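You operate a simulated robot arm through the tools that you are given. There is no shell and no other tool. Be economical: measure what you need, move in short steps, check, and stop when the job is done.

Carry out the task below with a simulated robot arm. There is one attempt and no reset: what you move stays moved.

Task
Twist the wire of the green washer hanger tight, then hang it under GOOD.
Fine: hang it on the white band, shut the chuck, crank till the pointer is in the green, open the chuck.

Only the result counts: the job must be done as asked and must still hold three seconds after the hand-in. Knocking over, shifting, dropping, spilling or breaking anything else fails it.

Robot
A 6-joint arm with a two-finger parallel gripper, fixed in place. Base frame: the origin is at the foot of the arm, x ahead of it, y to its left, z up. Readings come in mm, degrees, newtons and seconds.
With the tool pointing down near the work surface it reaches from about 360 to 820 mm from the base axis. Its first joint turns from -166.0 to 166.0 degrees. Payload 3.91 kg.
The tool frame sits at the grasp point between the pads (the TCP): z along the fingers, y along the line on which they close. The tips reach 30 mm beyond it. The gripper opens to 110 mm. The fingers are 20 mm wide and 10 mm thick; the gripper's body (48 by 112 mm) begins 55 mm behind the TCP.
Orientation is that of the tool frame in the base frame, as a unit quaternion [w, x, y, z]. With the fingers straight down and closing along the base's y, the tool's x points along the base's -x, its y along +y and its z along -z.

Tools
- The arm moves only by the tool servo_tool. Its argument "series" is a list that holds one entry, the list of rows, each a list of 6 numbers: the shift along the tool's x, y, z in mm, then the turn, a rotation vector about the tool's x, y, z in degrees. In form: [[[tx, ty, tz, ax, ay, az], ...]]. A call has 1 to 12 rows; each row shifts and turns the commanded pose from where the row before left it, along the tool's axes as they then stand. "jaw" is the closure, from 0 (fully open) to 1 (shut), set as the call begins (left out, the last holds). A row lasts 0.2 s, in which the tool goes at most 50 mm and 8.6 degrees; a call with a longer step from one row to the next is refused whole, and so is a gripper value outside its range. Where a pose cannot be reached the arm comes as near as it can. A force on the tool above 40 N (or 10 N above the force at the start of the call, whichever is more), or a blocked arm, ends the call early, and 0.2 s more pass. The fingers move at their own pace (about 45 mm/s each) and stop on an object; they squeeze with about 30 N. The grip force told is the motor's: it shows also when the fingers shut on nothing. Time passes only in rows, and 0.2 s behind the last, so rows that do not move let the fingers close. It gives the time, the measured TCP pose, the force on the tool (base axes), the opening and the grip force at its end, in the units of the frame above (readings bear some noise).
- Cameras (640 x 400 px; columns grow to the right, rows downward): "scene" is fixed at [400.6, -639.6, 1457.1]; the picture's right is [0.99, 0.13, 0.00], its down [0.05, -0.40, -0.92] and it looks along [-0.12, 0.91, -0.40] (base axes); focal length 373 px, centre (320, 200). "wrist" rides on the gripper at [77, 7, -114] in the tool frame; the picture's right is [-0.09, 1.00, 0.00], its down [-0.80, -0.07, -0.59] and it looks along [-0.59, -0.05, 0.80] (tool axes); focal length 270 px, centre (320, 200). There is no depth. A picture from a camera that has moved, and an enlarged one, comes with that camera's place and axes in the base frame and with its lens. The place of the scene camera against the robot may be out by one fixed shift of up to 25 mm in any direction.
- get_image(camera): a new picture of that camera. The clock stands still meanwhile.
- raise_lower(by): slides the trunk up (or, below 0, down) by that many mm; the arm rides with it, the base frame stays. It gives what a move gives, with no picture.
- enlarge(camera, box): a new picture of the part [left, top, right, bottom] of that camera's present view, enlarged. The clock stands still meanwhile.
- finish_job(): hands the job in; it is judged then, once.

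Work in short steps. Places have to be worked out from the pictures, the camera data and where the tool is seen: move nearer, look again, correct. Check each grasp and each placing, and mend what went wrong. You have 120 turns and 64 pictures in all, those below and enlarged ones among them. Open the gripper and draw the arm clear of the work before you hand the job in, unless the task says otherwise; then end with one line.

The tools are called after ">>>" as a command line: name --argument value ..., lists and objects as JSON in quotes. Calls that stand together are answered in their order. servo_tool: Moves the arm, as the interface text tells. Its arguments: {"type":"object","properties":{"series":{"type":"array","items":{"type":"array","items":{"type":"array","items":{"type":"number"}}}},"jaw":{"type":"number"}},"required":["series"]} The other tools are called the same way: raise_lower (by) slides the trunk up or down; get_image (camera) takes a picture; enlarge (camera, box) takes an enlarged picture of a part of a camera's view; finish_job () hands the job in.

At the start:

```text
time: 0.0
eef_pos: [24.5, 404.3, 1295.9]
tool_rot: [0.0, -0.001, 1.0, 0.001]
wrist_force: [0.9, -0.1, 0.3]
width: 110.2
gripper_force: 0.1
trunk travel left (down, up): [-575.0, 35.0]
```

scene: 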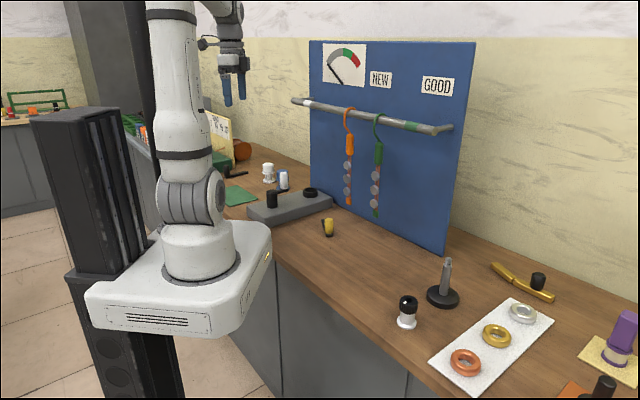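
wrist: 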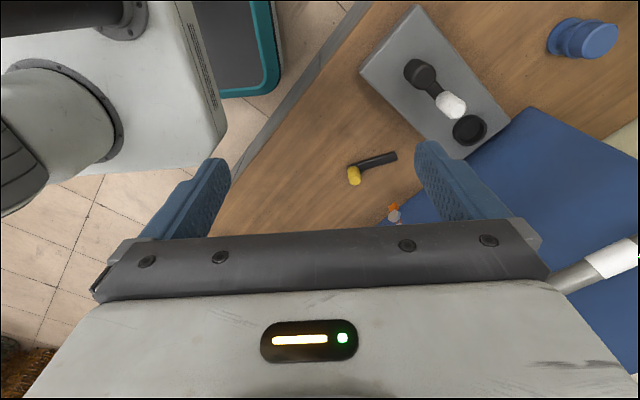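

I start with enlarged views of the board with hangers and of the grey fixture.

>>> enlarge --camera "scene" --box '[280, 30, 480, 155]'

>>> enlarge --camera "scene" --box '[200, 120, 400, 245]'

```text
3.20 times, centred on (380, 92) of scene
camera zoom: at [400.6, -639.6, 1457.1], right [0.99, 0.13, 0.0], down [0.05, -0.4, -0.92], along [-0.12, 0.91, -0.4], focal length 1193 px, centre (128, 544)
```

zoom: 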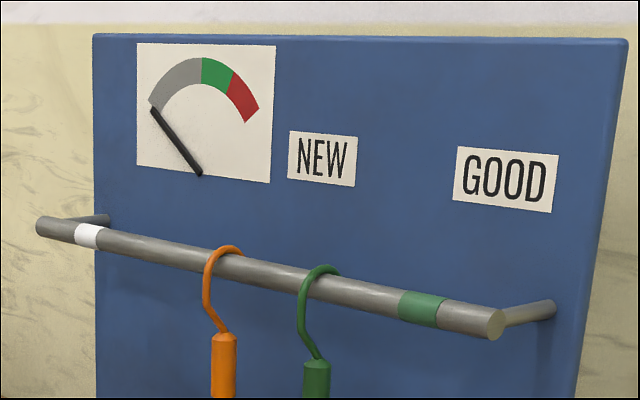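

```text
3.20 times, centred on (300, 182) of scene
camera zoom: at [400.6, -639.6, 1457.1], right [0.99, 0.13, 0.0], down [0.05, -0.4, -0.92], along [-0.12, 0.91, -0.4], focal length 1193 px, centre (384, 256)
```

zoom: 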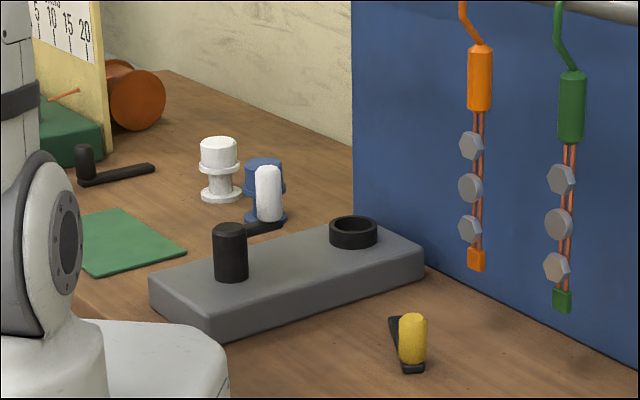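

The board seems to run at about 45° (bar from about (130,735) to (570,335), z≈1230), and the fixture is below the white band. I turn the tool in place first, so that the camera later rides above a horizontal tool facing the board.

>>> servo_tool --series '[[[0, 0, 0, 0, 0, 8.5], [0, 0, 0, 0, 0, 8.5], [0, 0, 0, 0, 0, 8.5], [0, 0, 0, 0, 0, 8.5], [0, 0, 0, 0, 0, 8.5], [0, 0, 0, 0, 0, 8.5], [0, 0, 0, 0, 0, 8.5], [0, 0, 0, 0, 0, 8.5]]]'

>>> get_image --camera "wrist"

```text
time: 1.8
eef_pos: [24.0, 404.6, 1296.7]
tool_rot: [0.0, 0.559, 0.829, 0.0]
wrist_force: [0.5, -0.3, 0.3]
width: 109.9
gripper_force: 0.0
trunk travel left (down, up): [-575.0, 35.0]
```

```text
59 pictures are left
camera wrist: at [1.6, 479.2, 1410.6], right [0.96, 0.29, 0.0], down [0.23, -0.77, 0.59], along [0.17, -0.57, -0.8], focal length 270 px, centre (320, 200)
```

wrist: 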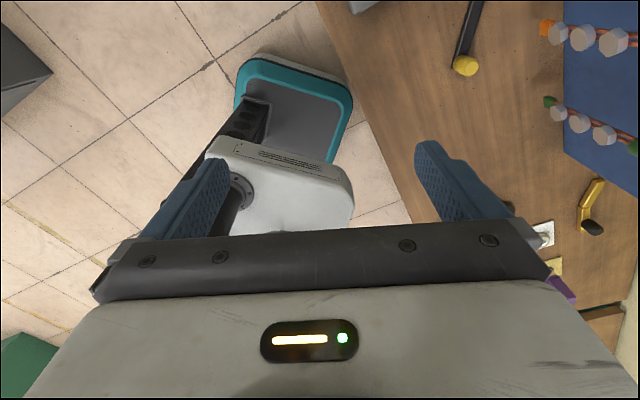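

The roll goes fine. I go on with 67° more roll, and then begin the tilt.

>>> servo_tool --series '[[[0, 0, 0, 0, 0, 8.4], [0, 0, 0, 0, 0, 8.4], [0, 0, 0, 0, 0, 8.4], [0, 0, 0, 0, 0, 8.4], [0, 0, 0, 0, 0, 8.4], [0, 0, 0, 0, 0, 8.4], [0, 0, 0, 0, 0, 8.4], [0, 0, 0, 0, 0, 8.4]]]'

>>> servo_tool --series '[[[0, 0, 0, 0, 8.5, 0], [0, 0, 0, 0, 8.5, 0], [0, 0, 0, 0, 8.5, 0], [0, 0, 0, 0, 8.5, 0], [0, 0, 0, 0, 8.5, 0], [0, 0, 0, 0, 8.5, 0]]]'

>>> get_image --camera "wrist"

>>> get_image --camera "scene"

```text
time: 3.6
eef_pos: [361.0, 247.2, 1276.8]
tool_rot: [-0.01, 0.92, 0.392, -0.002]
wrist_force: [-0.5, -0.8, -0.5]
width: 110.1
gripper_force: 0.1
out of reach, approached as far as the arm can: row 2, 3, 4, 5, 6, 7, 8
trunk travel left (down, up): [-575.0, 35.0]
```

```text
time: 5.0
eef_pos: [362.3, 242.5, 1276.3]
tool_rot: [-0.165, 0.834, 0.345, 0.399]
wrist_force: [-0.4, -0.8, 0.2]
width: 109.8
gripper_force: 0.0
out of reach, approached as far as the arm can: row 1
trunk travel left (down, up): [-575.0, 35.0]
```

```text
58 pictures are left
camera wrist: at [338.6, 210.4, 1408.0], right [0.66, -0.75, -0.07], down [-0.73, -0.63, -0.25], along [0.14, 0.22, -0.97], focal length 270 px, centre (320, 200)
```

wrist: 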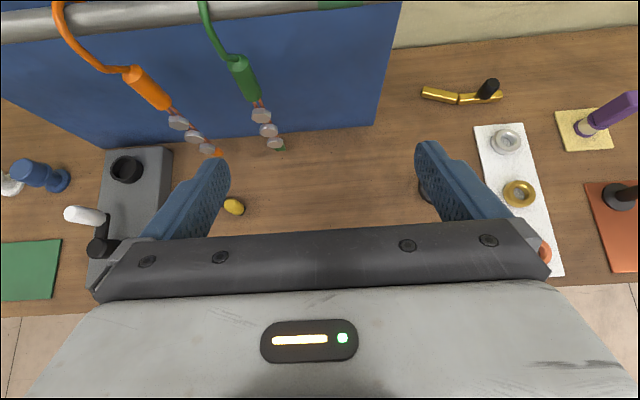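

```text
57 pictures are left
```

scene: 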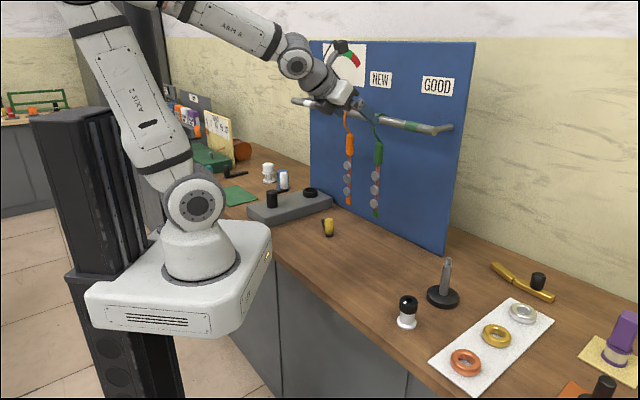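

The view is clear; the tool's y is along about -45°. I move toward the fixture (ring about (190,690)) to look at chuck and crank from above.

>>> servo_tool --series '[[[-6.6, -34.8, 15.2, 0, 0, 0], [-6.6, -34.8, 15.2, 0, 0, 0], [-6.6, -34.8, 15.2, 0, 0, 0], [-6.6, -34.8, 15.2, 0, 0, 0], [-6.6, -34.8, 15.2, 0, 0, 0], [-6.6, -34.8, 15.2, 0, 0, 0], [-6.6, -34.8, 15.2, 0, 0, 0], [-6.6, -34.8, 15.2, 0, 0, 0], [-6.6, -34.8, 15.2, 0, 0, 0], [-6.6, -34.8, 15.2, 0, 0, 0]]]'

>>> get_image --camera "wrist"

```text
time: 7.2
eef_pos: [213.0, 509.3, 1120.6]
tool_rot: [-0.163, 0.835, 0.344, 0.398]
wrist_force: [0.0, 0.2, -0.6]
width: 110.2
gripper_force: 0.0
out of reach, approached as far as the arm can: row 2, 3, 4
trunk travel left (down, up): [-575.0, 35.0]
```

```text
56 pictures are left
camera wrist: at [188.3, 476.7, 1251.6], right [0.66, -0.75, -0.07], down [-0.74, -0.63, -0.25], along [0.14, 0.21, -0.97], focal length 270 px, centre (320, 200)
```

wrist: 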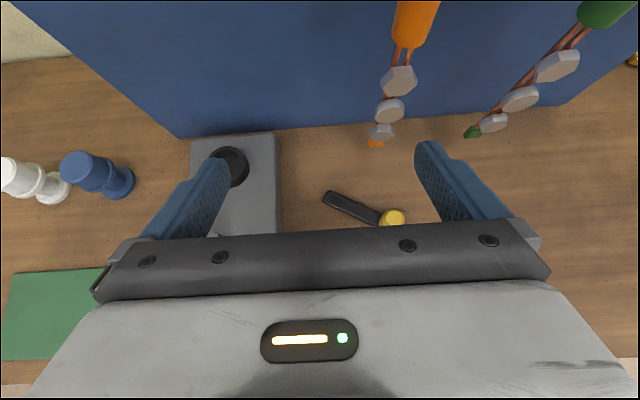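

The fingers hide the crank. I back away from the board and go to the left to see the whole fixture.

>>> servo_tool --series '[[[-15.2, -21, -18.9, 0, 0, 0], [-15.2, -21, -18.9, 0, 0, 0], [-15.2, -21, -18.9, 0, 0, 0], [-15.2, -21, -18.9, 0, 0, 0], [0, -20, 0, 0, 0, 0]]]'

>>> get_image --camera "wrist"

```text
time: 8.4
eef_pos: [69.6, 513.8, 1119.2]
tool_rot: [-0.163, 0.834, 0.344, 0.399]
wrist_force: [-0.1, 1.0, 0.1]
width: 109.8
gripper_force: 0.0
trunk travel left (down, up): [-575.0, 35.0]
```

```text
55 pictures are left
camera wrist: at [46.1, 480.7, 1251.1], right [0.66, -0.75, -0.07], down [-0.74, -0.63, -0.25], along [0.14, 0.21, -0.97], focal length 270 px, centre (320, 200)
```

wrist: 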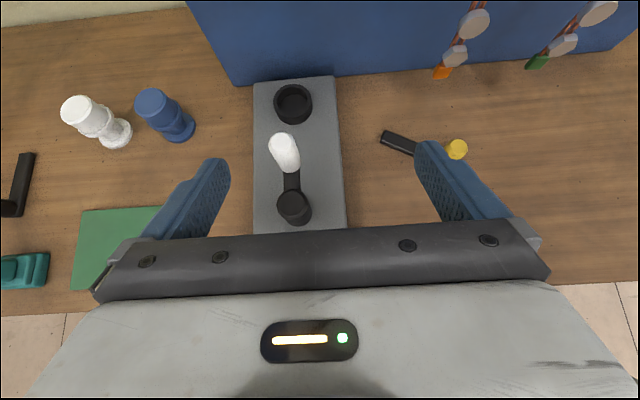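

The parallax puts the chuck's ring near (192,700) with its top at z≈880, lower than the told table height. I look closer at the crank and chuck.

>>> enlarge --camera "wrist" --box '[220, 60, 380, 240]'

>>> enlarge --camera "scene" --box '[240, 160, 340, 225]'

```text
2.22 times, centred on (300, 150) of wrist
camera zoom: at [46.1, 480.7, 1251.1], right [0.66, -0.75, -0.07], down [-0.74, -0.63, -0.25], along [0.14, 0.21, -0.97], focal length 601 px, centre (364, 311)
```

zoom: 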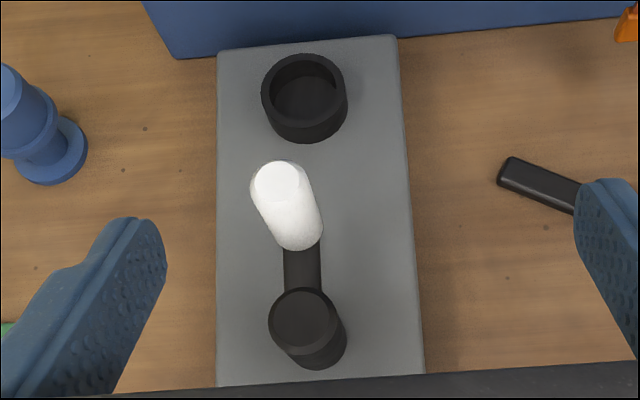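

```text
6.15 times, centred on (290, 192) of scene
camera zoom: at [400.6, -639.6, 1457.1], right [0.99, 0.13, 0.0], down [0.05, -0.4, -0.92], along [-0.12, 0.91, -0.4], focal length 2294 px, centre (505, 246)
```

zoom: 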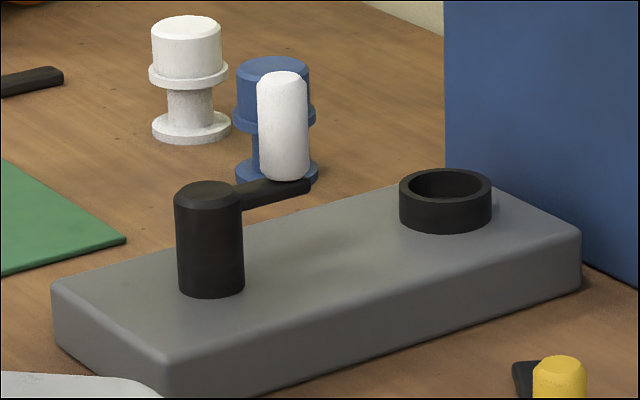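

The crank is hub, arm and white handle. The chuck ring has no lever on it, so the yellow-knobbed lever on the table nearby may be the chuck lever; I move to look at it closely.

>>> servo_tool --series '[[[-17.2, 24.4, 24.1, 0, 0, 0], [-17.2, 24.4, 24.1, 0, 0, 0], [-17.2, 24.4, 24.1, 0, 0, 0], [-17.2, 24.4, 24.1, 0, 0, 0], [-17.2, 24.4, 24.1, 0, 0, 0], [-17.2, 24.4, 24.1, 0, 0, 0]]]'

>>> get_image --camera "wrist"

```text
time: 9.8
eef_pos: [207.6, 455.3, 963.0]
tool_rot: [-0.159, 0.835, 0.345, 0.398]
wrist_force: [-0.5, 0.0, -0.4]
width: 109.9
gripper_force: 0.2
out of reach, approached as far as the arm can: row 6
trunk travel left (down, up): [-575.0, 35.0]
```

```text
52 pictures are left
camera wrist: at [183.4, 423.6, 1094.6], right [0.66, -0.75, -0.06], down [-0.74, -0.63, -0.24], along [0.15, 0.2, -0.97], focal length 270 px, centre (320, 200)
```

wrist: 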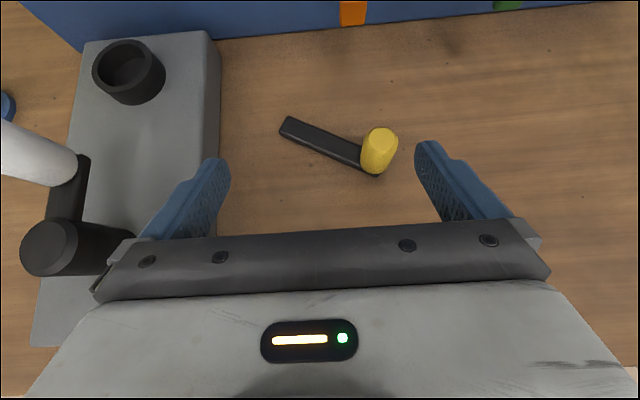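

I enlarge the lever and the chuck ring for details.

>>> enlarge --camera "wrist" --box '[260, 90, 420, 190]'

>>> enlarge --camera "wrist" --box '[0, 20, 240, 170]'

```text
4.00 times, centred on (340, 140) of wrist
camera zoom: at [183.4, 423.6, 1094.6], right [0.66, -0.75, -0.06], down [-0.74, -0.63, -0.24], along [0.15, 0.2, -0.97], focal length 1081 px, centre (240, 440)
```

zoom: 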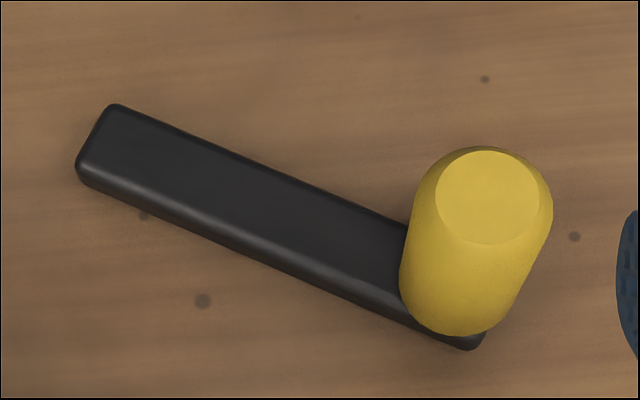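

```text
2.67 times, centred on (120, 95) of wrist
camera zoom: at [183.4, 423.6, 1094.6], right [0.66, -0.75, -0.06], down [-0.74, -0.63, -0.24], along [0.15, 0.2, -0.97], focal length 721 px, centre (853, 480)
```

zoom: 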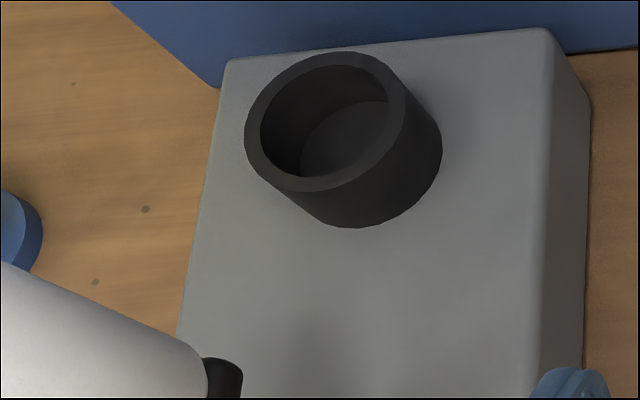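

The lever (black end ≈(262,560), knob ≈(287,465), z≈830) is plausibly the chuck lever. First the hanger: green tag triangulates to (435,454,918), sleeve centre to about (435,451,1126). I go in front of it and level the tool.

>>> servo_tool --series '[[[29.4, 23.1, -17.5, 0, 0, 0], [29.4, 23.1, -17.5, 0, 0, 0], [29.4, 23.1, -17.5, 0, 0, 0], [29.4, 23.1, -17.5, 0, 0, 0], [29.4, 23.1, -17.5, 0, 0, 0], [29.4, 23.1, -17.5, 0, 0, 0], [29.4, 23.1, -17.5, 0, 0, 0], [0, 0, 0, 0, 7.8, 0], [0, 0, 0, 0, 7.8, 0], [0, 0, 0, 0, 7.8, 0], [0, 0, 0, 0, 7.8, 0], [0, 0, 0, 0, 7.8, 0]]]'

>>> get_image --camera "wrist"

```text
time: 12.4
eef_pos: [351.0, 390.6, 1217.2]
tool_rot: [-0.262, 0.654, 0.271, 0.656]
wrist_force: [0.1, 0.1, -0.2]
width: 110.0
gripper_force: 0.0
out of reach, approached as far as the arm can: row 8, 10, 11, 12
trunk travel left (down, up): [-575.0, 35.0]
```

```text
49 pictures are left
camera wrist: at [273.2, 308.0, 1292.9], right [0.7, -0.71, -0.08], down [-0.47, -0.37, -0.8], along [0.54, 0.59, -0.59], focal length 270 px, centre (320, 200)
```

wrist: 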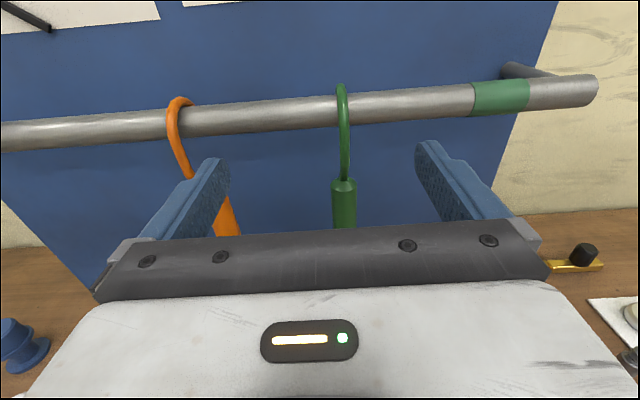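

The tool is level and squared to the bar (bar along −45°, z≈1220, distance 629 from base along the normal). I go down to sleeve height (z≈1128), shift 17 mm sideways, and look.

>>> servo_tool --series '[[[-30, 5.8, 0, 0, 0, 0], [-30, 5.8, 0, 0, 0, 0], [-29, 5.8, 0, 0, 0, 0], [0, 0, 0, 0, 0, 0]]]'

>>> get_image --camera "wrist"

```text
time: 13.4
eef_pos: [332.3, 408.1, 1177.3]
tool_rot: [-0.257, 0.654, 0.276, 0.656]
wrist_force: [0.4, 0.2, -0.3]
width: 109.7
gripper_force: 0.0
out of reach, approached as far as the arm can: row 1, 2, 3
trunk travel left (down, up): [-575.0, 35.0]
```

```text
48 pictures are left
camera wrist: at [253.2, 325.8, 1255.1], right [0.69, -0.72, -0.06], down [-0.47, -0.38, -0.8], along [0.55, 0.58, -0.6], focal length 270 px, centre (320, 200)
```

wrist: 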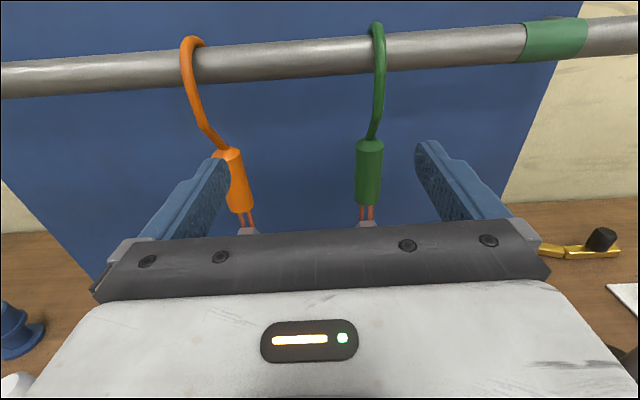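

The arm is too folded here, so I lower the trunk by 49 mm to bring the tool to sleeve height, keeping clear in front.

>>> raise_lower --by -49

>>> servo_tool --series '[[[0, 15, 0, 0, 0, 0], [0, 15, 0, 0, 0, 0], [0, 10, 20, 0, 0, 0], [0, 0, 0, 0, 0, 0]]]'

>>> get_image --camera "wrist"

```text
time: 14.3
eef_pos: [332.0, 408.5, 1129.4]
tool_rot: [-0.258, 0.654, 0.276, 0.656]
wrist_force: [-0.2, -0.6, -0.1]
width: 110.0
gripper_force: 0.0
trunk travel left (down, up): [-526.0, 84.0]
```

```text
time: 15.3
eef_pos: [368.7, 406.5, 1141.3]
tool_rot: [-0.251, 0.655, 0.276, 0.657]
wrist_force: [-1.0, 0.8, -0.6]
width: 110.1
gripper_force: 0.0
out of reach, approached as far as the arm can: row 1, 2, 3
trunk travel left (down, up): [-526.0, 84.0]
```

```text
47 pictures are left
camera wrist: at [289.4, 325.7, 1219.3], right [0.69, -0.72, -0.05], down [-0.46, -0.39, -0.8], along [0.55, 0.58, -0.6], focal length 270 px, centre (320, 200)
```

wrist: 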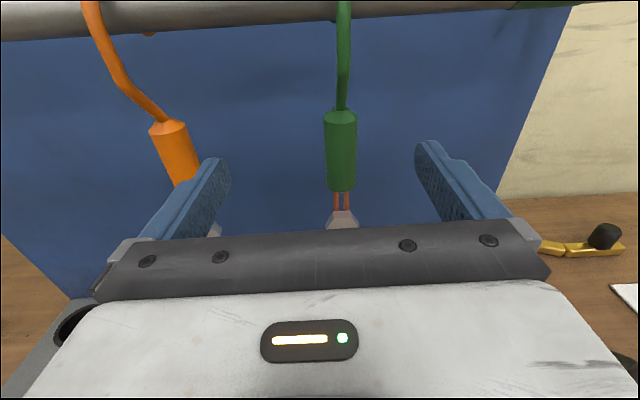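

The limit is about being low relative to the arm's mount, so I lower the trunk another 100 mm and come back up with the arm.

>>> raise_lower --by -100

>>> servo_tool --series '[[[22, 4, 0, 0, 0, 0], [22, 4, 0, 0, 0, 0], [22, 4, 0, 0, 0, 0], [20, 4, 0, 0, 0, 0], [0, 0, 0, 0, 0, 0]]]'

>>> get_image --camera "wrist"

```text
time: 16.6
eef_pos: [368.0, 406.3, 1042.3]
tool_rot: [-0.252, 0.654, 0.276, 0.657]
wrist_force: [-0.3, -0.7, -0.1]
width: 109.9
gripper_force: 0.0
trunk travel left (down, up): [-426.0, 184.0]
```

```text
time: 17.8
eef_pos: [379.5, 398.9, 1129.2]
tool_rot: [-0.253, 0.654, 0.277, 0.657]
wrist_force: [-0.7, 0.7, -0.5]
width: 110.2
gripper_force: 0.0
trunk travel left (down, up): [-426.0, 184.0]
```

```text
46 pictures are left
camera wrist: at [299.5, 317.8, 1205.9], right [0.69, -0.72, -0.05], down [-0.46, -0.39, -0.8], along [0.55, 0.58, -0.6], focal length 270 px, centre (320, 200)
```

wrist: 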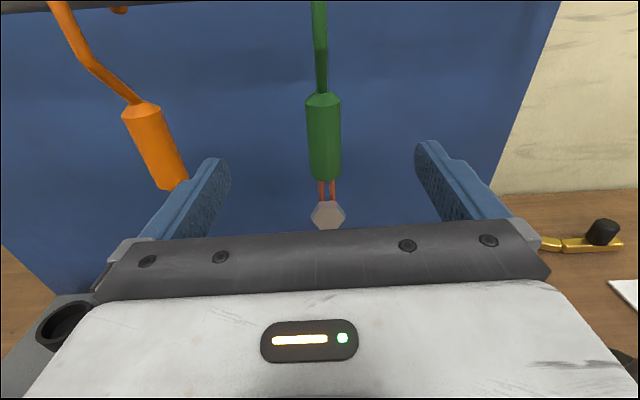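

TCP is on line with the sleeve (s −12.7). I correct the 1.9° roll, go forward 63 mm, and check.

>>> servo_tool --series '[[[0, 0, 12, 0, 0, 1.9], [0, 0, 17, 0, 0, 0], [0, 0, 17, 0, 0, 0], [0, 0, 17, 0, 0, 0], [0, 0, 0, 0, 0, 0]]]'

>>> get_image --camera "wrist"

```text
time: 19.0
eef_pos: [424.0, 441.1, 1127.9]
tool_rot: [-0.262, 0.66, 0.265, 0.653]
wrist_force: [-0.5, -0.3, -0.3]
width: 109.8
gripper_force: 0.1
trunk travel left (down, up): [-426.0, 184.0]
```

```text
45 pictures are left
camera wrist: at [347.0, 358.7, 1205.3], right [0.69, -0.72, -0.09], down [-0.48, -0.37, -0.8], along [0.54, 0.59, -0.6], focal length 270 px, centre (320, 200)
```

wrist: 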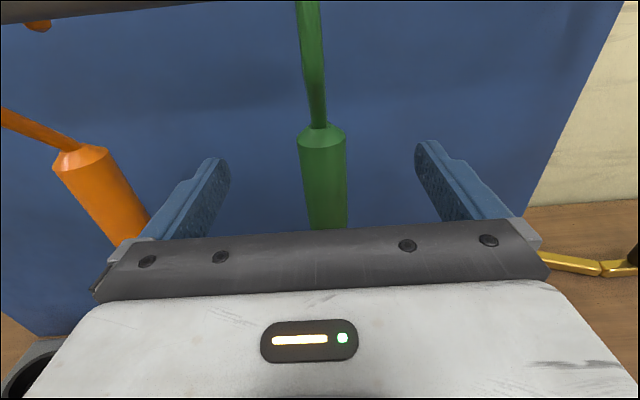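

The sleeve is centred between the fingers. I close.

>>> servo_tool --series '[[[0, 0, 0, 0, 0, 0], [0, 0, 0, 0, 0, 0], [0, 0, 0, 0, 0, 0], [0, 0, 0, 0, 0, 0], [0, 0, 0, 0, 0, 0], [0, 0, 0, 0, 0, 0]]]' --jaw 1

>>> get_image --camera "wrist"

```text
time: 20.4
eef_pos: [424.1, 441.4, 1128.1]
tool_rot: [-0.261, 0.66, 0.265, 0.653]
wrist_force: [0.5, -1.8, -0.3]
width: 24.5
gripper_force: 29.7
trunk travel left (down, up): [-426.0, 184.0]
```

```text
44 pictures are left
camera wrist: at [346.7, 358.5, 1205.4], right [0.69, -0.72, -0.09], down [-0.48, -0.37, -0.8], along [0.54, 0.59, -0.6], focal length 270 px, centre (320, 200)
```

wrist: 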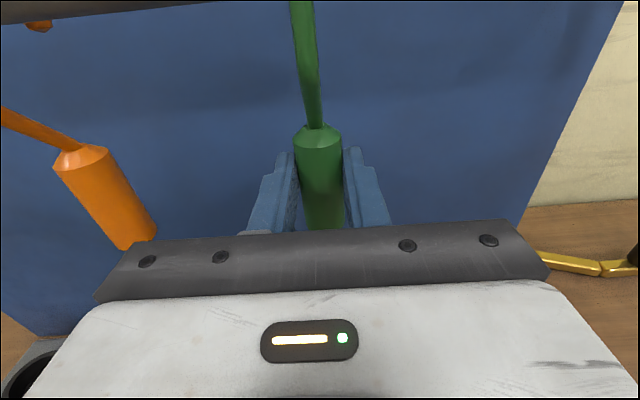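

Firm grip (24.5 mm). The hook's tip hangs just under the bar behind it; I lift 40 mm, then pull 80 mm back.

>>> servo_tool --series '[[[10, 0, 0, 0, 0, 0], [10, 0, 0, 0, 0, 0], [10, 0, 0, 0, 0, 0], [10, 0, 0, 0, 0, 0], [0, 0, 0, 0, 0, 0]]]'

>>> get_image --camera "wrist"

>>> enlarge --camera "scene" --box '[300, 80, 460, 180]'

```text
time: 21.6
eef_pos: [423.2, 441.9, 1166.6]
tool_rot: [-0.263, 0.659, 0.266, 0.652]
wrist_force: [-1.3, 1.6, -0.4]
width: 24.7
gripper_force: 30.1
trunk travel left (down, up): [-426.0, 184.0]
```

```text
43 pictures are left
camera wrist: at [346.5, 358.4, 1244.9], right [0.69, -0.72, -0.09], down [-0.48, -0.37, -0.8], along [0.54, 0.59, -0.6], focal length 270 px, centre (320, 200)
```

wrist: 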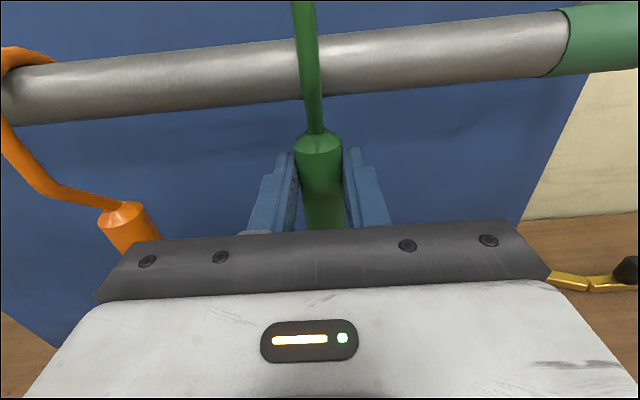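

```text
4.00 times, centred on (380, 130) of scene
camera zoom: at [400.6, -639.6, 1457.1], right [0.99, 0.13, 0.0], down [0.05, -0.4, -0.92], along [-0.12, 0.91, -0.4], focal length 1491 px, centre (80, 480)
```

zoom: 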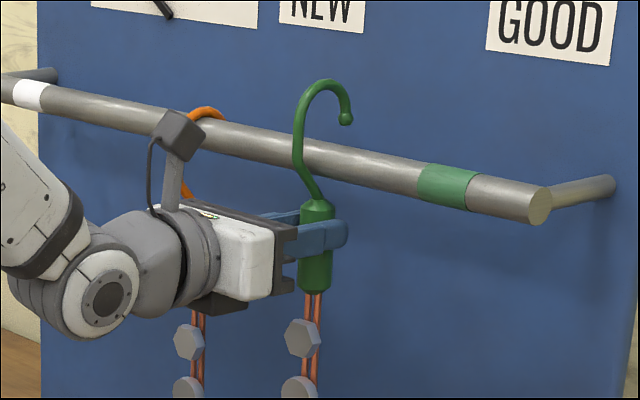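

The hook is off the bar, but the ball tip clears only by several mm; I raise 6 mm more and pull back 80 mm.

>>> servo_tool --series '[[[6, 0, 0, 0, 0, 0], [0, 0, 0, 0, 0, 0], [0, 0, -10, 0, 0, 0], [0, 0, -10, 0, 0, 0], [0, 0, -15, 0, 0, 0], [0, 0, -15, 0, 0, 0], [0, 0, -15, 0, 0, 0], [0, 0, -15, 0, 0, 0], [0, 0, 0, 0, 0, 0]]]'

>>> get_image --camera "scene"

```text
time: 23.6
eef_pos: [367.7, 386.8, 1173.4]
tool_rot: [-0.262, 0.66, 0.265, 0.653]
wrist_force: [1.2, -1.0, -1.7]
width: 24.3
gripper_force: 29.5
trunk travel left (down, up): [-426.0, 184.0]
```

```text
41 pictures are left
```

scene: 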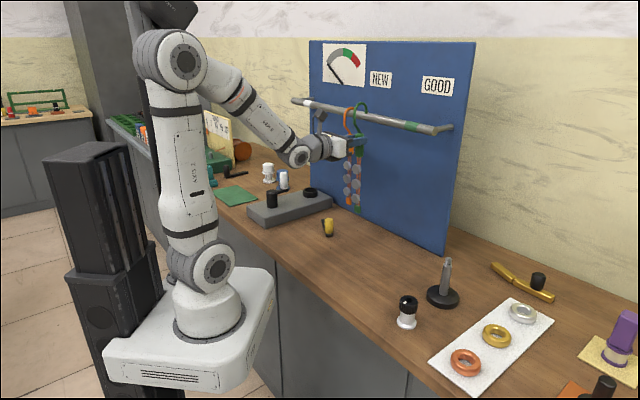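

Hanger is free. Crank handle estimated at (105,617) up to z≈975, so I raise 40 mm more, fix the 1.3° yaw, and carry along the board toward the white band.

>>> servo_tool --series '[[[20, 0, 0, 1.3, 0, 0], [20, 0, 0, 0, 0, 0], [0, -15, 0, 0, 0, 0], [0, -29, 0, 0, 0, 0], [0, -29, 0, 0, 0, 0], [0, -29, 0, 0, 0, 0], [0, -29, 0, 0, 0, 0], [0, -29, 0, 0, 0, 0], [0, -15, 0, 0, 0, 0], [0, 0, 0, 0, 0, 0]]]'

>>> get_image --camera "wrist"

```text
time: 25.8
eef_pos: [241.0, 510.6, 1213.0]
tool_rot: [-0.27, 0.657, 0.273, 0.649]
wrist_force: [0.0, -0.3, -1.4]
width: 24.7
gripper_force: 30.7
trunk travel left (down, up): [-426.0, 184.0]
```

```text
40 pictures are left
camera wrist: at [167.1, 425.7, 1291.2], right [0.71, -0.7, -0.09], down [-0.47, -0.38, -0.8], along [0.53, 0.6, -0.6], focal length 270 px, centre (320, 200)
```

wrist: 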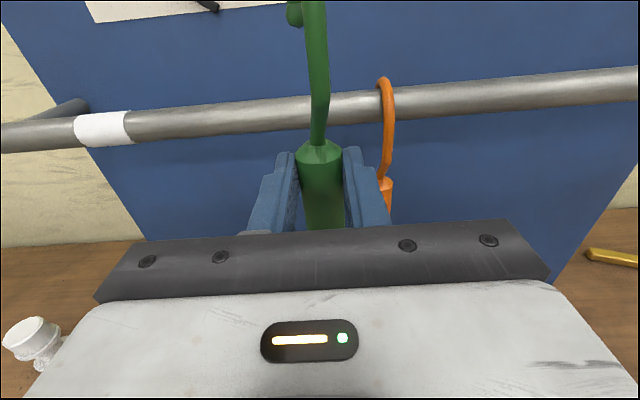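

The white band is at s≈−366 (about (185,704,1221)). I go 176 mm farther along the bar.

>>> servo_tool --series '[[[0, -15, 0, 0, 0, 0], [0, -29, 0, 0, 0, 0], [0, -29, 0, 0, 0, 0], [0, -29, 0, 0, 0, 0], [0, -29, 0, 0, 0, 0], [0, -29, 0, 0, 0, 0], [0, -16, 0, 0, 0, 0], [0, 0, 0, 0, 0, 0]]]'

>>> get_image --camera "wrist"

>>> get_image --camera "scene"

```text
time: 27.6
eef_pos: [117.3, 634.7, 1216.7]
tool_rot: [-0.27, 0.657, 0.273, 0.649]
wrist_force: [0.1, 0.1, -2.4]
width: 24.7
gripper_force: 29.6
trunk travel left (down, up): [-426.0, 184.0]
```

```text
39 pictures are left
camera wrist: at [42.1, 549.6, 1292.8], right [0.71, -0.7, -0.09], down [-0.47, -0.38, -0.8], along [0.53, 0.6, -0.6], focal length 270 px, centre (320, 200)
```

wrist: 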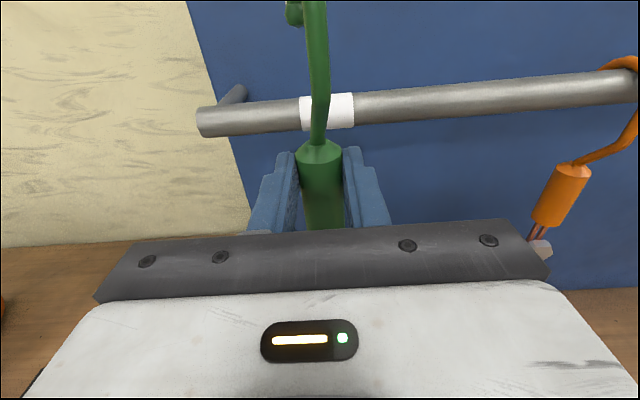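

```text
38 pictures are left
```

scene: 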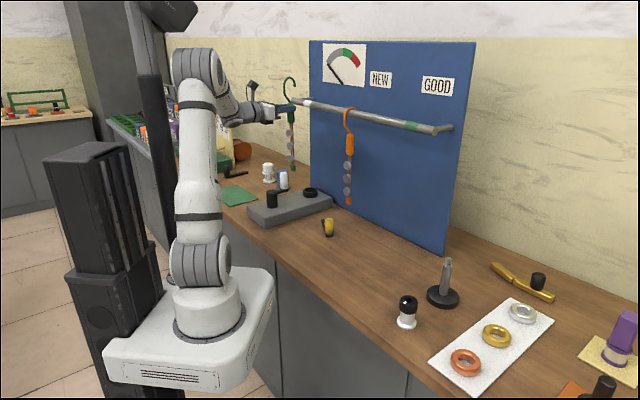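

Band centre at s≈−359.4; I shift +6.4 mm, advance 30 mm while high (away from the crank handle), lower to 46 mm above resting height, then check.

>>> servo_tool --series '[[[0, 6.4, 0, 0, 0, 0], [0, 0, 15, 0, 0, 0], [0, 0, 15, 0, 0, 0], [-15, 0, 0, 0, 0, 0], [-15, 0, 0, 0, 0, 0], [-12.5, 0, 0, 0, 0, 0], [0, 0, 0, 0, 0, 0]]]'

>>> get_image --camera "wrist"

>>> enlarge --camera "scene" --box '[240, 70, 340, 210]'

```text
time: 29.2
eef_pos: [144.0, 650.8, 1171.8]
tool_rot: [-0.269, 0.657, 0.272, 0.65]
wrist_force: [0.2, -0.7, -1.6]
width: 24.6
gripper_force: 30.2
trunk travel left (down, up): [-426.0, 184.0]
```

```text
37 pictures are left
camera wrist: at [67.9, 566.2, 1248.7], right [0.71, -0.7, -0.09], down [-0.47, -0.38, -0.8], along [0.53, 0.6, -0.6], focal length 270 px, centre (320, 200)
```

wrist: 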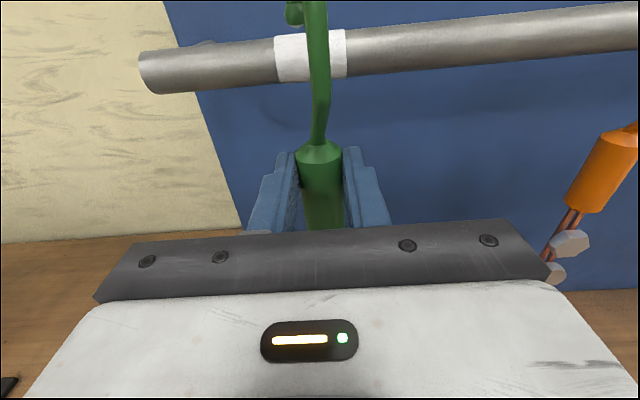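

```text
2.86 times, centred on (290, 140) of scene
camera zoom: at [400.6, -639.6, 1457.1], right [0.99, 0.13, 0.0], down [0.05, -0.4, -0.92], along [-0.12, 0.91, -0.4], focal length 1065 px, centre (406, 371)
```

zoom: 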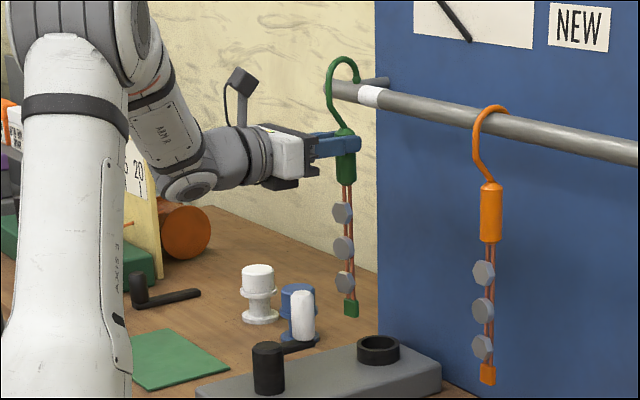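

Aligned within 2 mm. I raise 2 mm and go forward 50 mm so the hook passes over the bar.

>>> servo_tool --series '[[[2, -1.5, 0, 0, 0, 0], [0, 0, 12, 0, 0, 0], [0, 0, 13, 0, 0, 0], [0, 0, 13, 0, 0, 0], [0, 0, 12, 0, 0, 0], [0, 0, 0, 0, 0, 0]]]'

>>> get_image --camera "wrist"

>>> enlarge --camera "scene" --box '[240, 70, 340, 210]'

```text
time: 30.6
eef_pos: [176.9, 687.8, 1172.9]
tool_rot: [-0.27, 0.656, 0.273, 0.65]
wrist_force: [-0.6, 0.1, -1.3]
width: 24.8
gripper_force: 30.0
trunk travel left (down, up): [-426.0, 184.0]
```

```text
35 pictures are left
camera wrist: at [102.3, 602.9, 1250.0], right [0.71, -0.7, -0.09], down [-0.47, -0.38, -0.8], along [0.53, 0.6, -0.6], focal length 270 px, centre (320, 200)
```

wrist: 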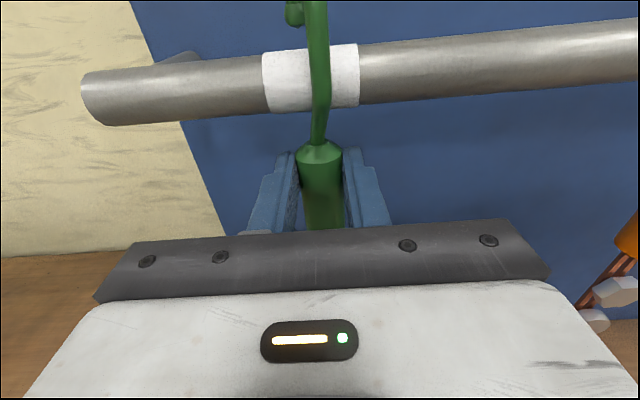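

```text
2.86 times, centred on (290, 140) of scene
camera zoom: at [400.6, -639.6, 1457.1], right [0.99, 0.13, 0.0], down [0.05, -0.4, -0.92], along [-0.12, 0.91, -0.4], focal length 1065 px, centre (406, 371)
```

zoom: 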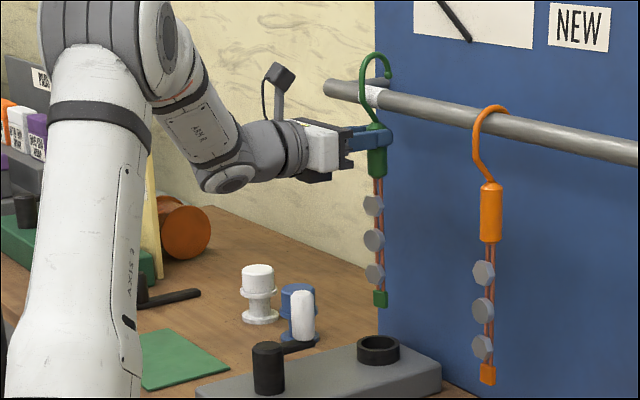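

The hook is over the bar just as it was when lifted off. I lower 44 mm to the resting height.

>>> servo_tool --series '[[[-12, 0, 0, 0, 0, 0], [-12, 0, 0, 0, 0, 0], [-12, 0, 0, 0, 0, 0], [-8, 0, 0, 0, 0, 0], [0, 0, 0, 0, 0, 0]]]'

>>> enlarge --camera "scene" --box '[240, 70, 340, 210]'

>>> get_image --camera "wrist"

```text
time: 31.8
eef_pos: [175.4, 684.1, 1133.9]
tool_rot: [-0.271, 0.654, 0.271, 0.652]
wrist_force: [-0.1, 1.7, 26.4]
width: 25.2
gripper_force: 30.4
trunk travel left (down, up): [-426.0, 184.0]
```

```text
2.86 times, centred on (290, 140) of scene
camera zoom: at [400.6, -639.6, 1457.1], right [0.99, 0.13, 0.0], down [0.05, -0.4, -0.92], along [-0.12, 0.91, -0.4], focal length 1065 px, centre (406, 371)
```

zoom: 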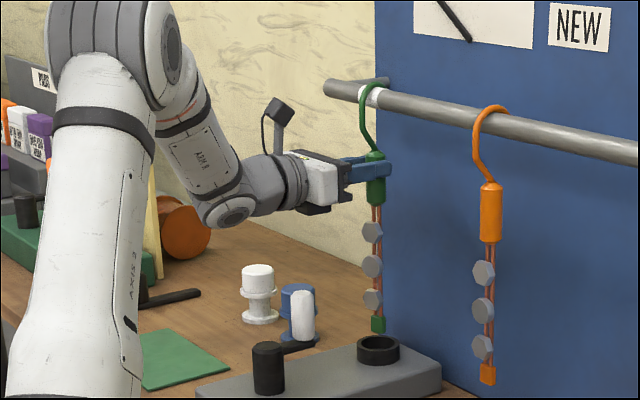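

```text
32 pictures are left
camera wrist: at [100.2, 600.2, 1209.9], right [0.71, -0.7, -0.09], down [-0.47, -0.37, -0.8], along [0.53, 0.61, -0.59], focal length 270 px, centre (320, 200)
```

wrist: 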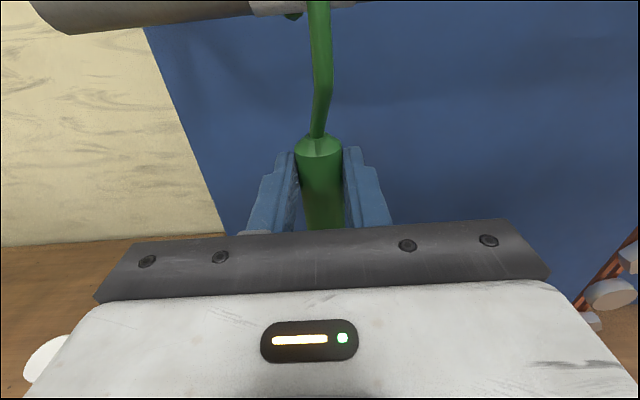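

The hook bears on the bar (26 N up). I ease 4 mm up and open the fingers.

>>> servo_tool --series '[[[4, 0, 0, 0, 0, 0], [0, 0, 0, 0, 0, 0]]]'

>>> servo_tool --series '[[[0, 0, 0, 0, 0, 0], [0, 0, 0, 0, 0, 0], [0, 0, 0, 0, 0, 0], [0, 0, 0, 0, 0, 0], [0, 0, 0, 0, 0, 0]]]' --jaw 0.3

>>> get_image --camera "wrist"

```text
time: 32.4
eef_pos: [175.9, 685.8, 1133.0]
tool_rot: [-0.271, 0.656, 0.274, 0.649]
wrist_force: [-3.6, -4.4, 11.1]
width: 24.4
gripper_force: 29.6
trunk travel left (down, up): [-426.0, 184.0]
```

```text
time: 33.6
eef_pos: [177.1, 688.4, 1133.0]
tool_rot: [-0.271, 0.656, 0.274, 0.649]
wrist_force: [0.4, 0.1, 1.3]
width: 77.1
gripper_force: 0.1
trunk travel left (down, up): [-426.0, 184.0]
```

```text
31 pictures are left
camera wrist: at [101.9, 602.8, 1210.5], right [0.71, -0.7, -0.09], down [-0.47, -0.38, -0.8], along [0.53, 0.6, -0.6], focal length 270 px, centre (320, 200)
```

wrist: 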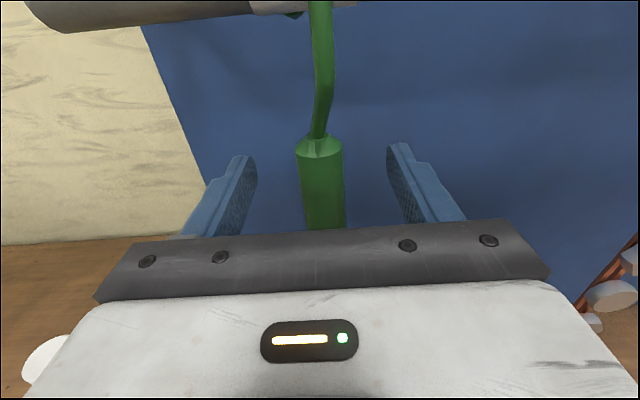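

The hanger hangs on the white band. I back out and travel along to the front of the lever, well above the crank.

>>> servo_tool --series '[[[0, 0, -20, 0, 0, 0], [0, 0, -35, 0, 0, 0], [0, 0, -35, 0, 0, 0], [0, 0, -40, 0, 0, 0], [0, 30, -15, 0, 0, 0], [0, 35, 0, 0, 0, 0], [0, 35, 0, 0, 0, 0], [0, 35, 0, 0, 0, 0], [0, 35, 0, 0, 0, 0], [0, 35, 0, 0, 0, 0], [0, 32, 0, 0, 0, 0], [0, 0, 0, 0, 0, 0]]]'

>>> raise_lower --by -120

>>> servo_tool --series '[[[0, 0, 0, 0, -8, 0], [0, 0, 0, 0, -8, 0], [0, 0, 0, 0, -8, 0], [0, 0, 0, 0, -8, 0], [0, 0, 0, 0, -8, 0], [0, 0, 0, 0, -5, 0], [0, 0, 0, 0, 0, 0]]]'

>>> get_image --camera "wrist"

>>> get_image --camera "scene"

```text
time: 36.2
eef_pos: [243.0, 417.9, 1133.7]
tool_rot: [-0.27, 0.657, 0.273, 0.649]
wrist_force: [0.1, 0.0, 0.4]
width: 77.1
gripper_force: 0.0
trunk travel left (down, up): [-426.0, 184.0]
```

```text
time: 37.7
eef_pos: [243.0, 417.7, 1013.7]
tool_rot: [-0.27, 0.657, 0.273, 0.649]
wrist_force: [0.3, 0.7, 0.5]
width: 76.9
gripper_force: 0.1
trunk travel left (down, up): [-306.0, 304.0]
```

```text
time: 39.3
eef_pos: [242.2, 417.9, 1015.4]
tool_rot: [-0.145, 0.855, 0.356, 0.349]
wrist_force: [0.0, 0.1, 0.6]
width: 77.2
gripper_force: 0.1
trunk travel left (down, up): [-306.0, 304.0]
```

```text
30 pictures are left
camera wrist: at [230.0, 396.0, 1148.8], right [0.66, -0.75, -0.06], down [-0.75, -0.65, -0.14], along [0.06, 0.14, -0.99], focal length 270 px, centre (320, 200)
```

wrist: 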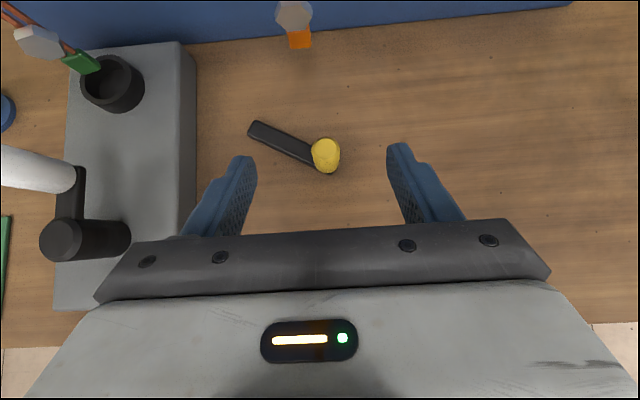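

```text
29 pictures are left
```

scene: 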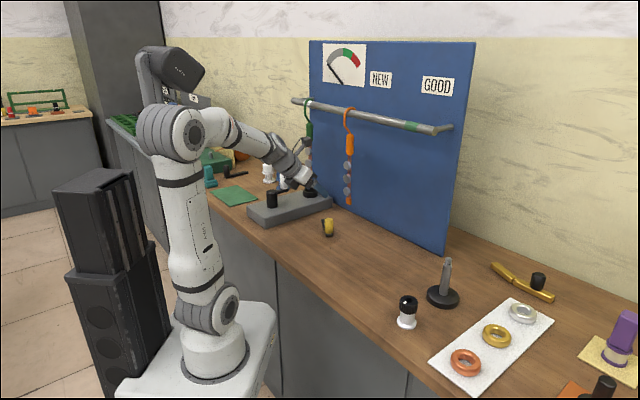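

The tag hangs right above the chuck ring. The knob is at about (287,462). I descend so the open fingers straddle it.

>>> servo_tool --series '[[[-29, 0, 10, 0, 0, 0], [-28.5, 1.6, 20, 0, 0, 0], [0, 0, 30, 0, 0, 0], [0, 0, 30, 0, 0, 0], [0, 0, 25, 0, 0, 0], [0, 0, 20, 0, 0, 0], [0, 0, 0, 0, 0, 0]]]'

>>> get_image --camera "wrist"

```text
time: 40.9
eef_pos: [282.3, 454.2, 877.8]
tool_rot: [-0.145, 0.855, 0.356, 0.349]
wrist_force: [-0.4, 0.8, -0.8]
width: 76.9
gripper_force: 0.1
trunk travel left (down, up): [-306.0, 304.0]
```

```text
28 pictures are left
camera wrist: at [268.4, 431.9, 1012.9], right [0.66, -0.75, -0.06], down [-0.75, -0.65, -0.14], along [0.06, 0.14, -0.99], focal length 270 px, centre (320, 200)
```

wrist: 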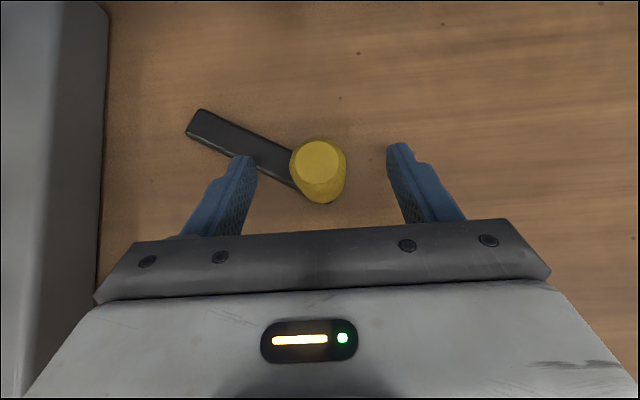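

The knob is centred. I close on it.

>>> servo_tool --series '[[[0, 0, 0, 0, 0, 0], [0, 0, 0, 0, 0, 0], [0, 0, 0, 0, 0, 0], [0, 0, 0, 0, 0, 0], [0, 0, 0, 0, 0, 0]]]' --jaw 1

>>> servo_tool --series '[[[1.5, 0, -1.5, 0, 0, 0], [1.5, 0, -1.5, 0, 0, 0], [0, 0, 0, 0, 0, 0]]]'

>>> get_image --camera "wrist"

```text
time: 42.1
eef_pos: [281.4, 454.2, 877.3]
tool_rot: [-0.146, 0.854, 0.357, 0.349]
wrist_force: [-2.1, 3.0, 0.9]
width: 29.4
gripper_force: 44.9
trunk travel left (down, up): [-306.0, 304.0]
```

```text
time: 42.9
eef_pos: [280.7, 454.5, 878.2]
tool_rot: [-0.143, 0.856, 0.355, 0.347]
wrist_force: [-6.9, -2.2, -27.3]
width: 29.1
gripper_force: 44.7
trunk travel left (down, up): [-306.0, 304.0]
```

```text
27 pictures are left
camera wrist: at [268.5, 432.9, 1013.5], right [0.66, -0.75, -0.06], down [-0.75, -0.65, -0.13], along [0.06, 0.13, -0.99], focal length 270 px, centre (320, 200)
```

wrist: 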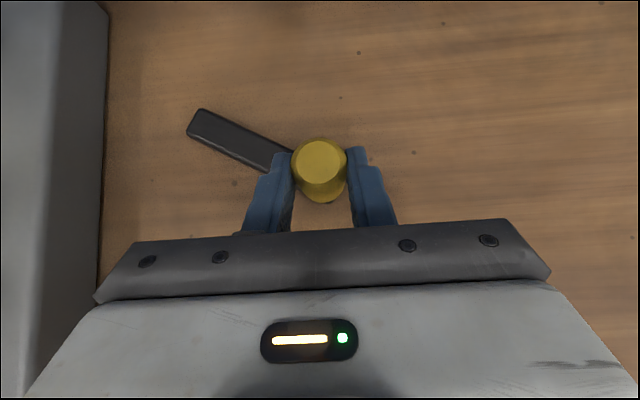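

A lift meets 27 N without motion: the lever is hinged to the bench, so it is the chuck lever. I undo the lift, then try a small tangential push toward +x.

>>> servo_tool --series '[[[-3, 0, 3, 0, 0, 0], [0, 0, 0, 0, 0, 0]]]'

>>> servo_tool --series '[[[1.5, 1.25, 1.5, 0, 0, 0], [1.5, 1.25, 1.5, 0, 0, 0], [0, 0, 0, 0, 0, 0]]]'

```text
time: 43.5
eef_pos: [280.6, 453.7, 877.5]
tool_rot: [-0.146, 0.854, 0.355, 0.351]
wrist_force: [-8.0, -10.4, -6.1]
width: 28.9
gripper_force: 44.7
trunk travel left (down, up): [-306.0, 304.0]
```

```text
time: 44.2
eef_pos: [281.0, 455.0, 877.6]
tool_rot: [-0.147, 0.853, 0.359, 0.349]
wrist_force: [-18.2, -14.5, 13.1]
width: 28.9
gripper_force: 45.5
trunk travel left (down, up): [-306.0, 304.0]
stopped in row 3: the force on the tool passed its limit (the readings are from after the stop); the commanded pose is now the measured one
```

That way is blocked. I try the opposite tangential way.

>>> servo_tool --series '[[[-1.5, -1.25, -1.5, 0, 0, 0], [-1.5, -1.25, -1.5, 0, 0, 0], [-1.5, -1.25, -1.5, 0, 0, 0], [0, 0, 0, 0, 0, 0]]]'

>>> servo_tool --series '[[[-1.5, -1.25, -1.5, 0, 0, 0], [-1.5, -1.25, -1.5, 0, 0, 0], [0, 0, 0, 0, 0, 0]]]'

```text
time: 45.2
eef_pos: [278.2, 454.5, 879.2]
tool_rot: [-0.146, 0.854, 0.355, 0.35]
wrist_force: [6.6, -3.4, 18.3]
width: 29.2
gripper_force: 45.0
trunk travel left (down, up): [-306.0, 304.0]
```

```text
time: 46.0
eef_pos: [272.7, 451.4, 878.0]
tool_rot: [-0.148, 0.854, 0.357, 0.349]
wrist_force: [2.7, 1.5, 23.2]
width: 28.9
gripper_force: 45.3
trunk travel left (down, up): [-306.0, 304.0]
```

It moved about 9 mm. I check the picture.

>>> get_image --camera "wrist"

```text
26 pictures are left
camera wrist: at [259.7, 429.6, 1012.9], right [0.67, -0.74, -0.06], down [-0.74, -0.65, -0.14], along [0.06, 0.14, -0.99], focal length 270 px, centre (320, 200)
```

wrist: 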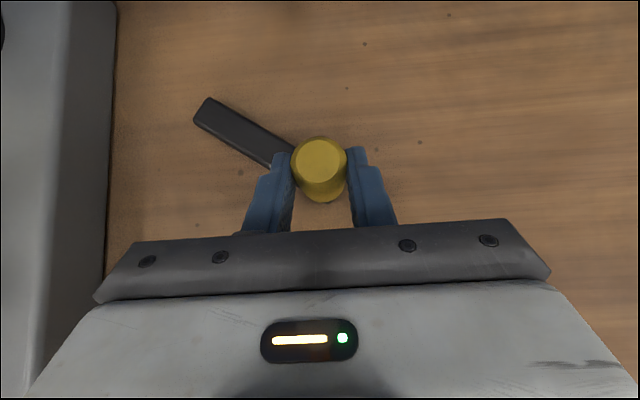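

The black end stays put, so it is the pivot (~(258,554), radius ≈96). I swing the knob on along the arc in 5° steps, easing up 2 mm.

>>> servo_tool --series '[[[-3.7, -4.9, -6.4, 0, 0, 0], [-4.63, -5.4, -4.54, 0, 0, 0], [-4.23, -5.96, -4.15, 0, 0, 0], [0, 0, 0, 0, 0, 0]]]'

>>> servo_tool --series '[[[-3.87, -6.3, -3.8, 0, 0, 0], [-3.46, -6.88, -3.4, 0, 0, 0], [0, 0, 0, 0, 0, 0]]]'

>>> get_image --camera "wrist"

```text
time: 47.0
eef_pos: [249.1, 449.6, 877.1]
tool_rot: [-0.145, 0.856, 0.357, 0.346]
wrist_force: [7.2, -3.8, -7.2]
width: 28.7
gripper_force: 44.9
trunk travel left (down, up): [-306.0, 304.0]
```

```text
time: 47.9
eef_pos: [230.5, 451.8, 878.3]
tool_rot: [-0.145, 0.855, 0.358, 0.347]
wrist_force: [-1.0, -18.7, -9.8]
width: 29.0
gripper_force: 44.9
trunk travel left (down, up): [-306.0, 304.0]
```

```text
25 pictures are left
camera wrist: at [218.3, 429.4, 1012.8], right [0.67, -0.74, -0.06], down [-0.74, -0.65, -0.13], along [0.06, 0.13, -0.99], focal length 270 px, centre (320, 200)
```

wrist: 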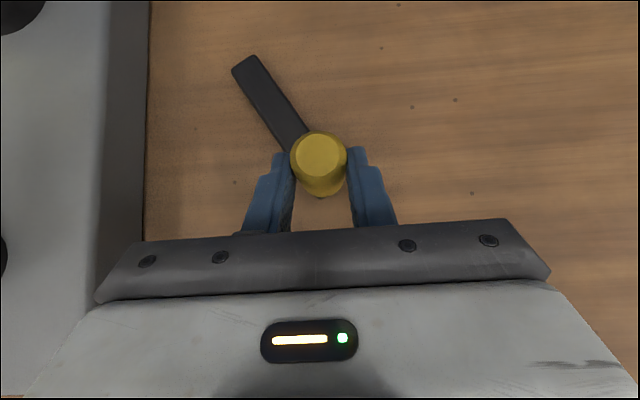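

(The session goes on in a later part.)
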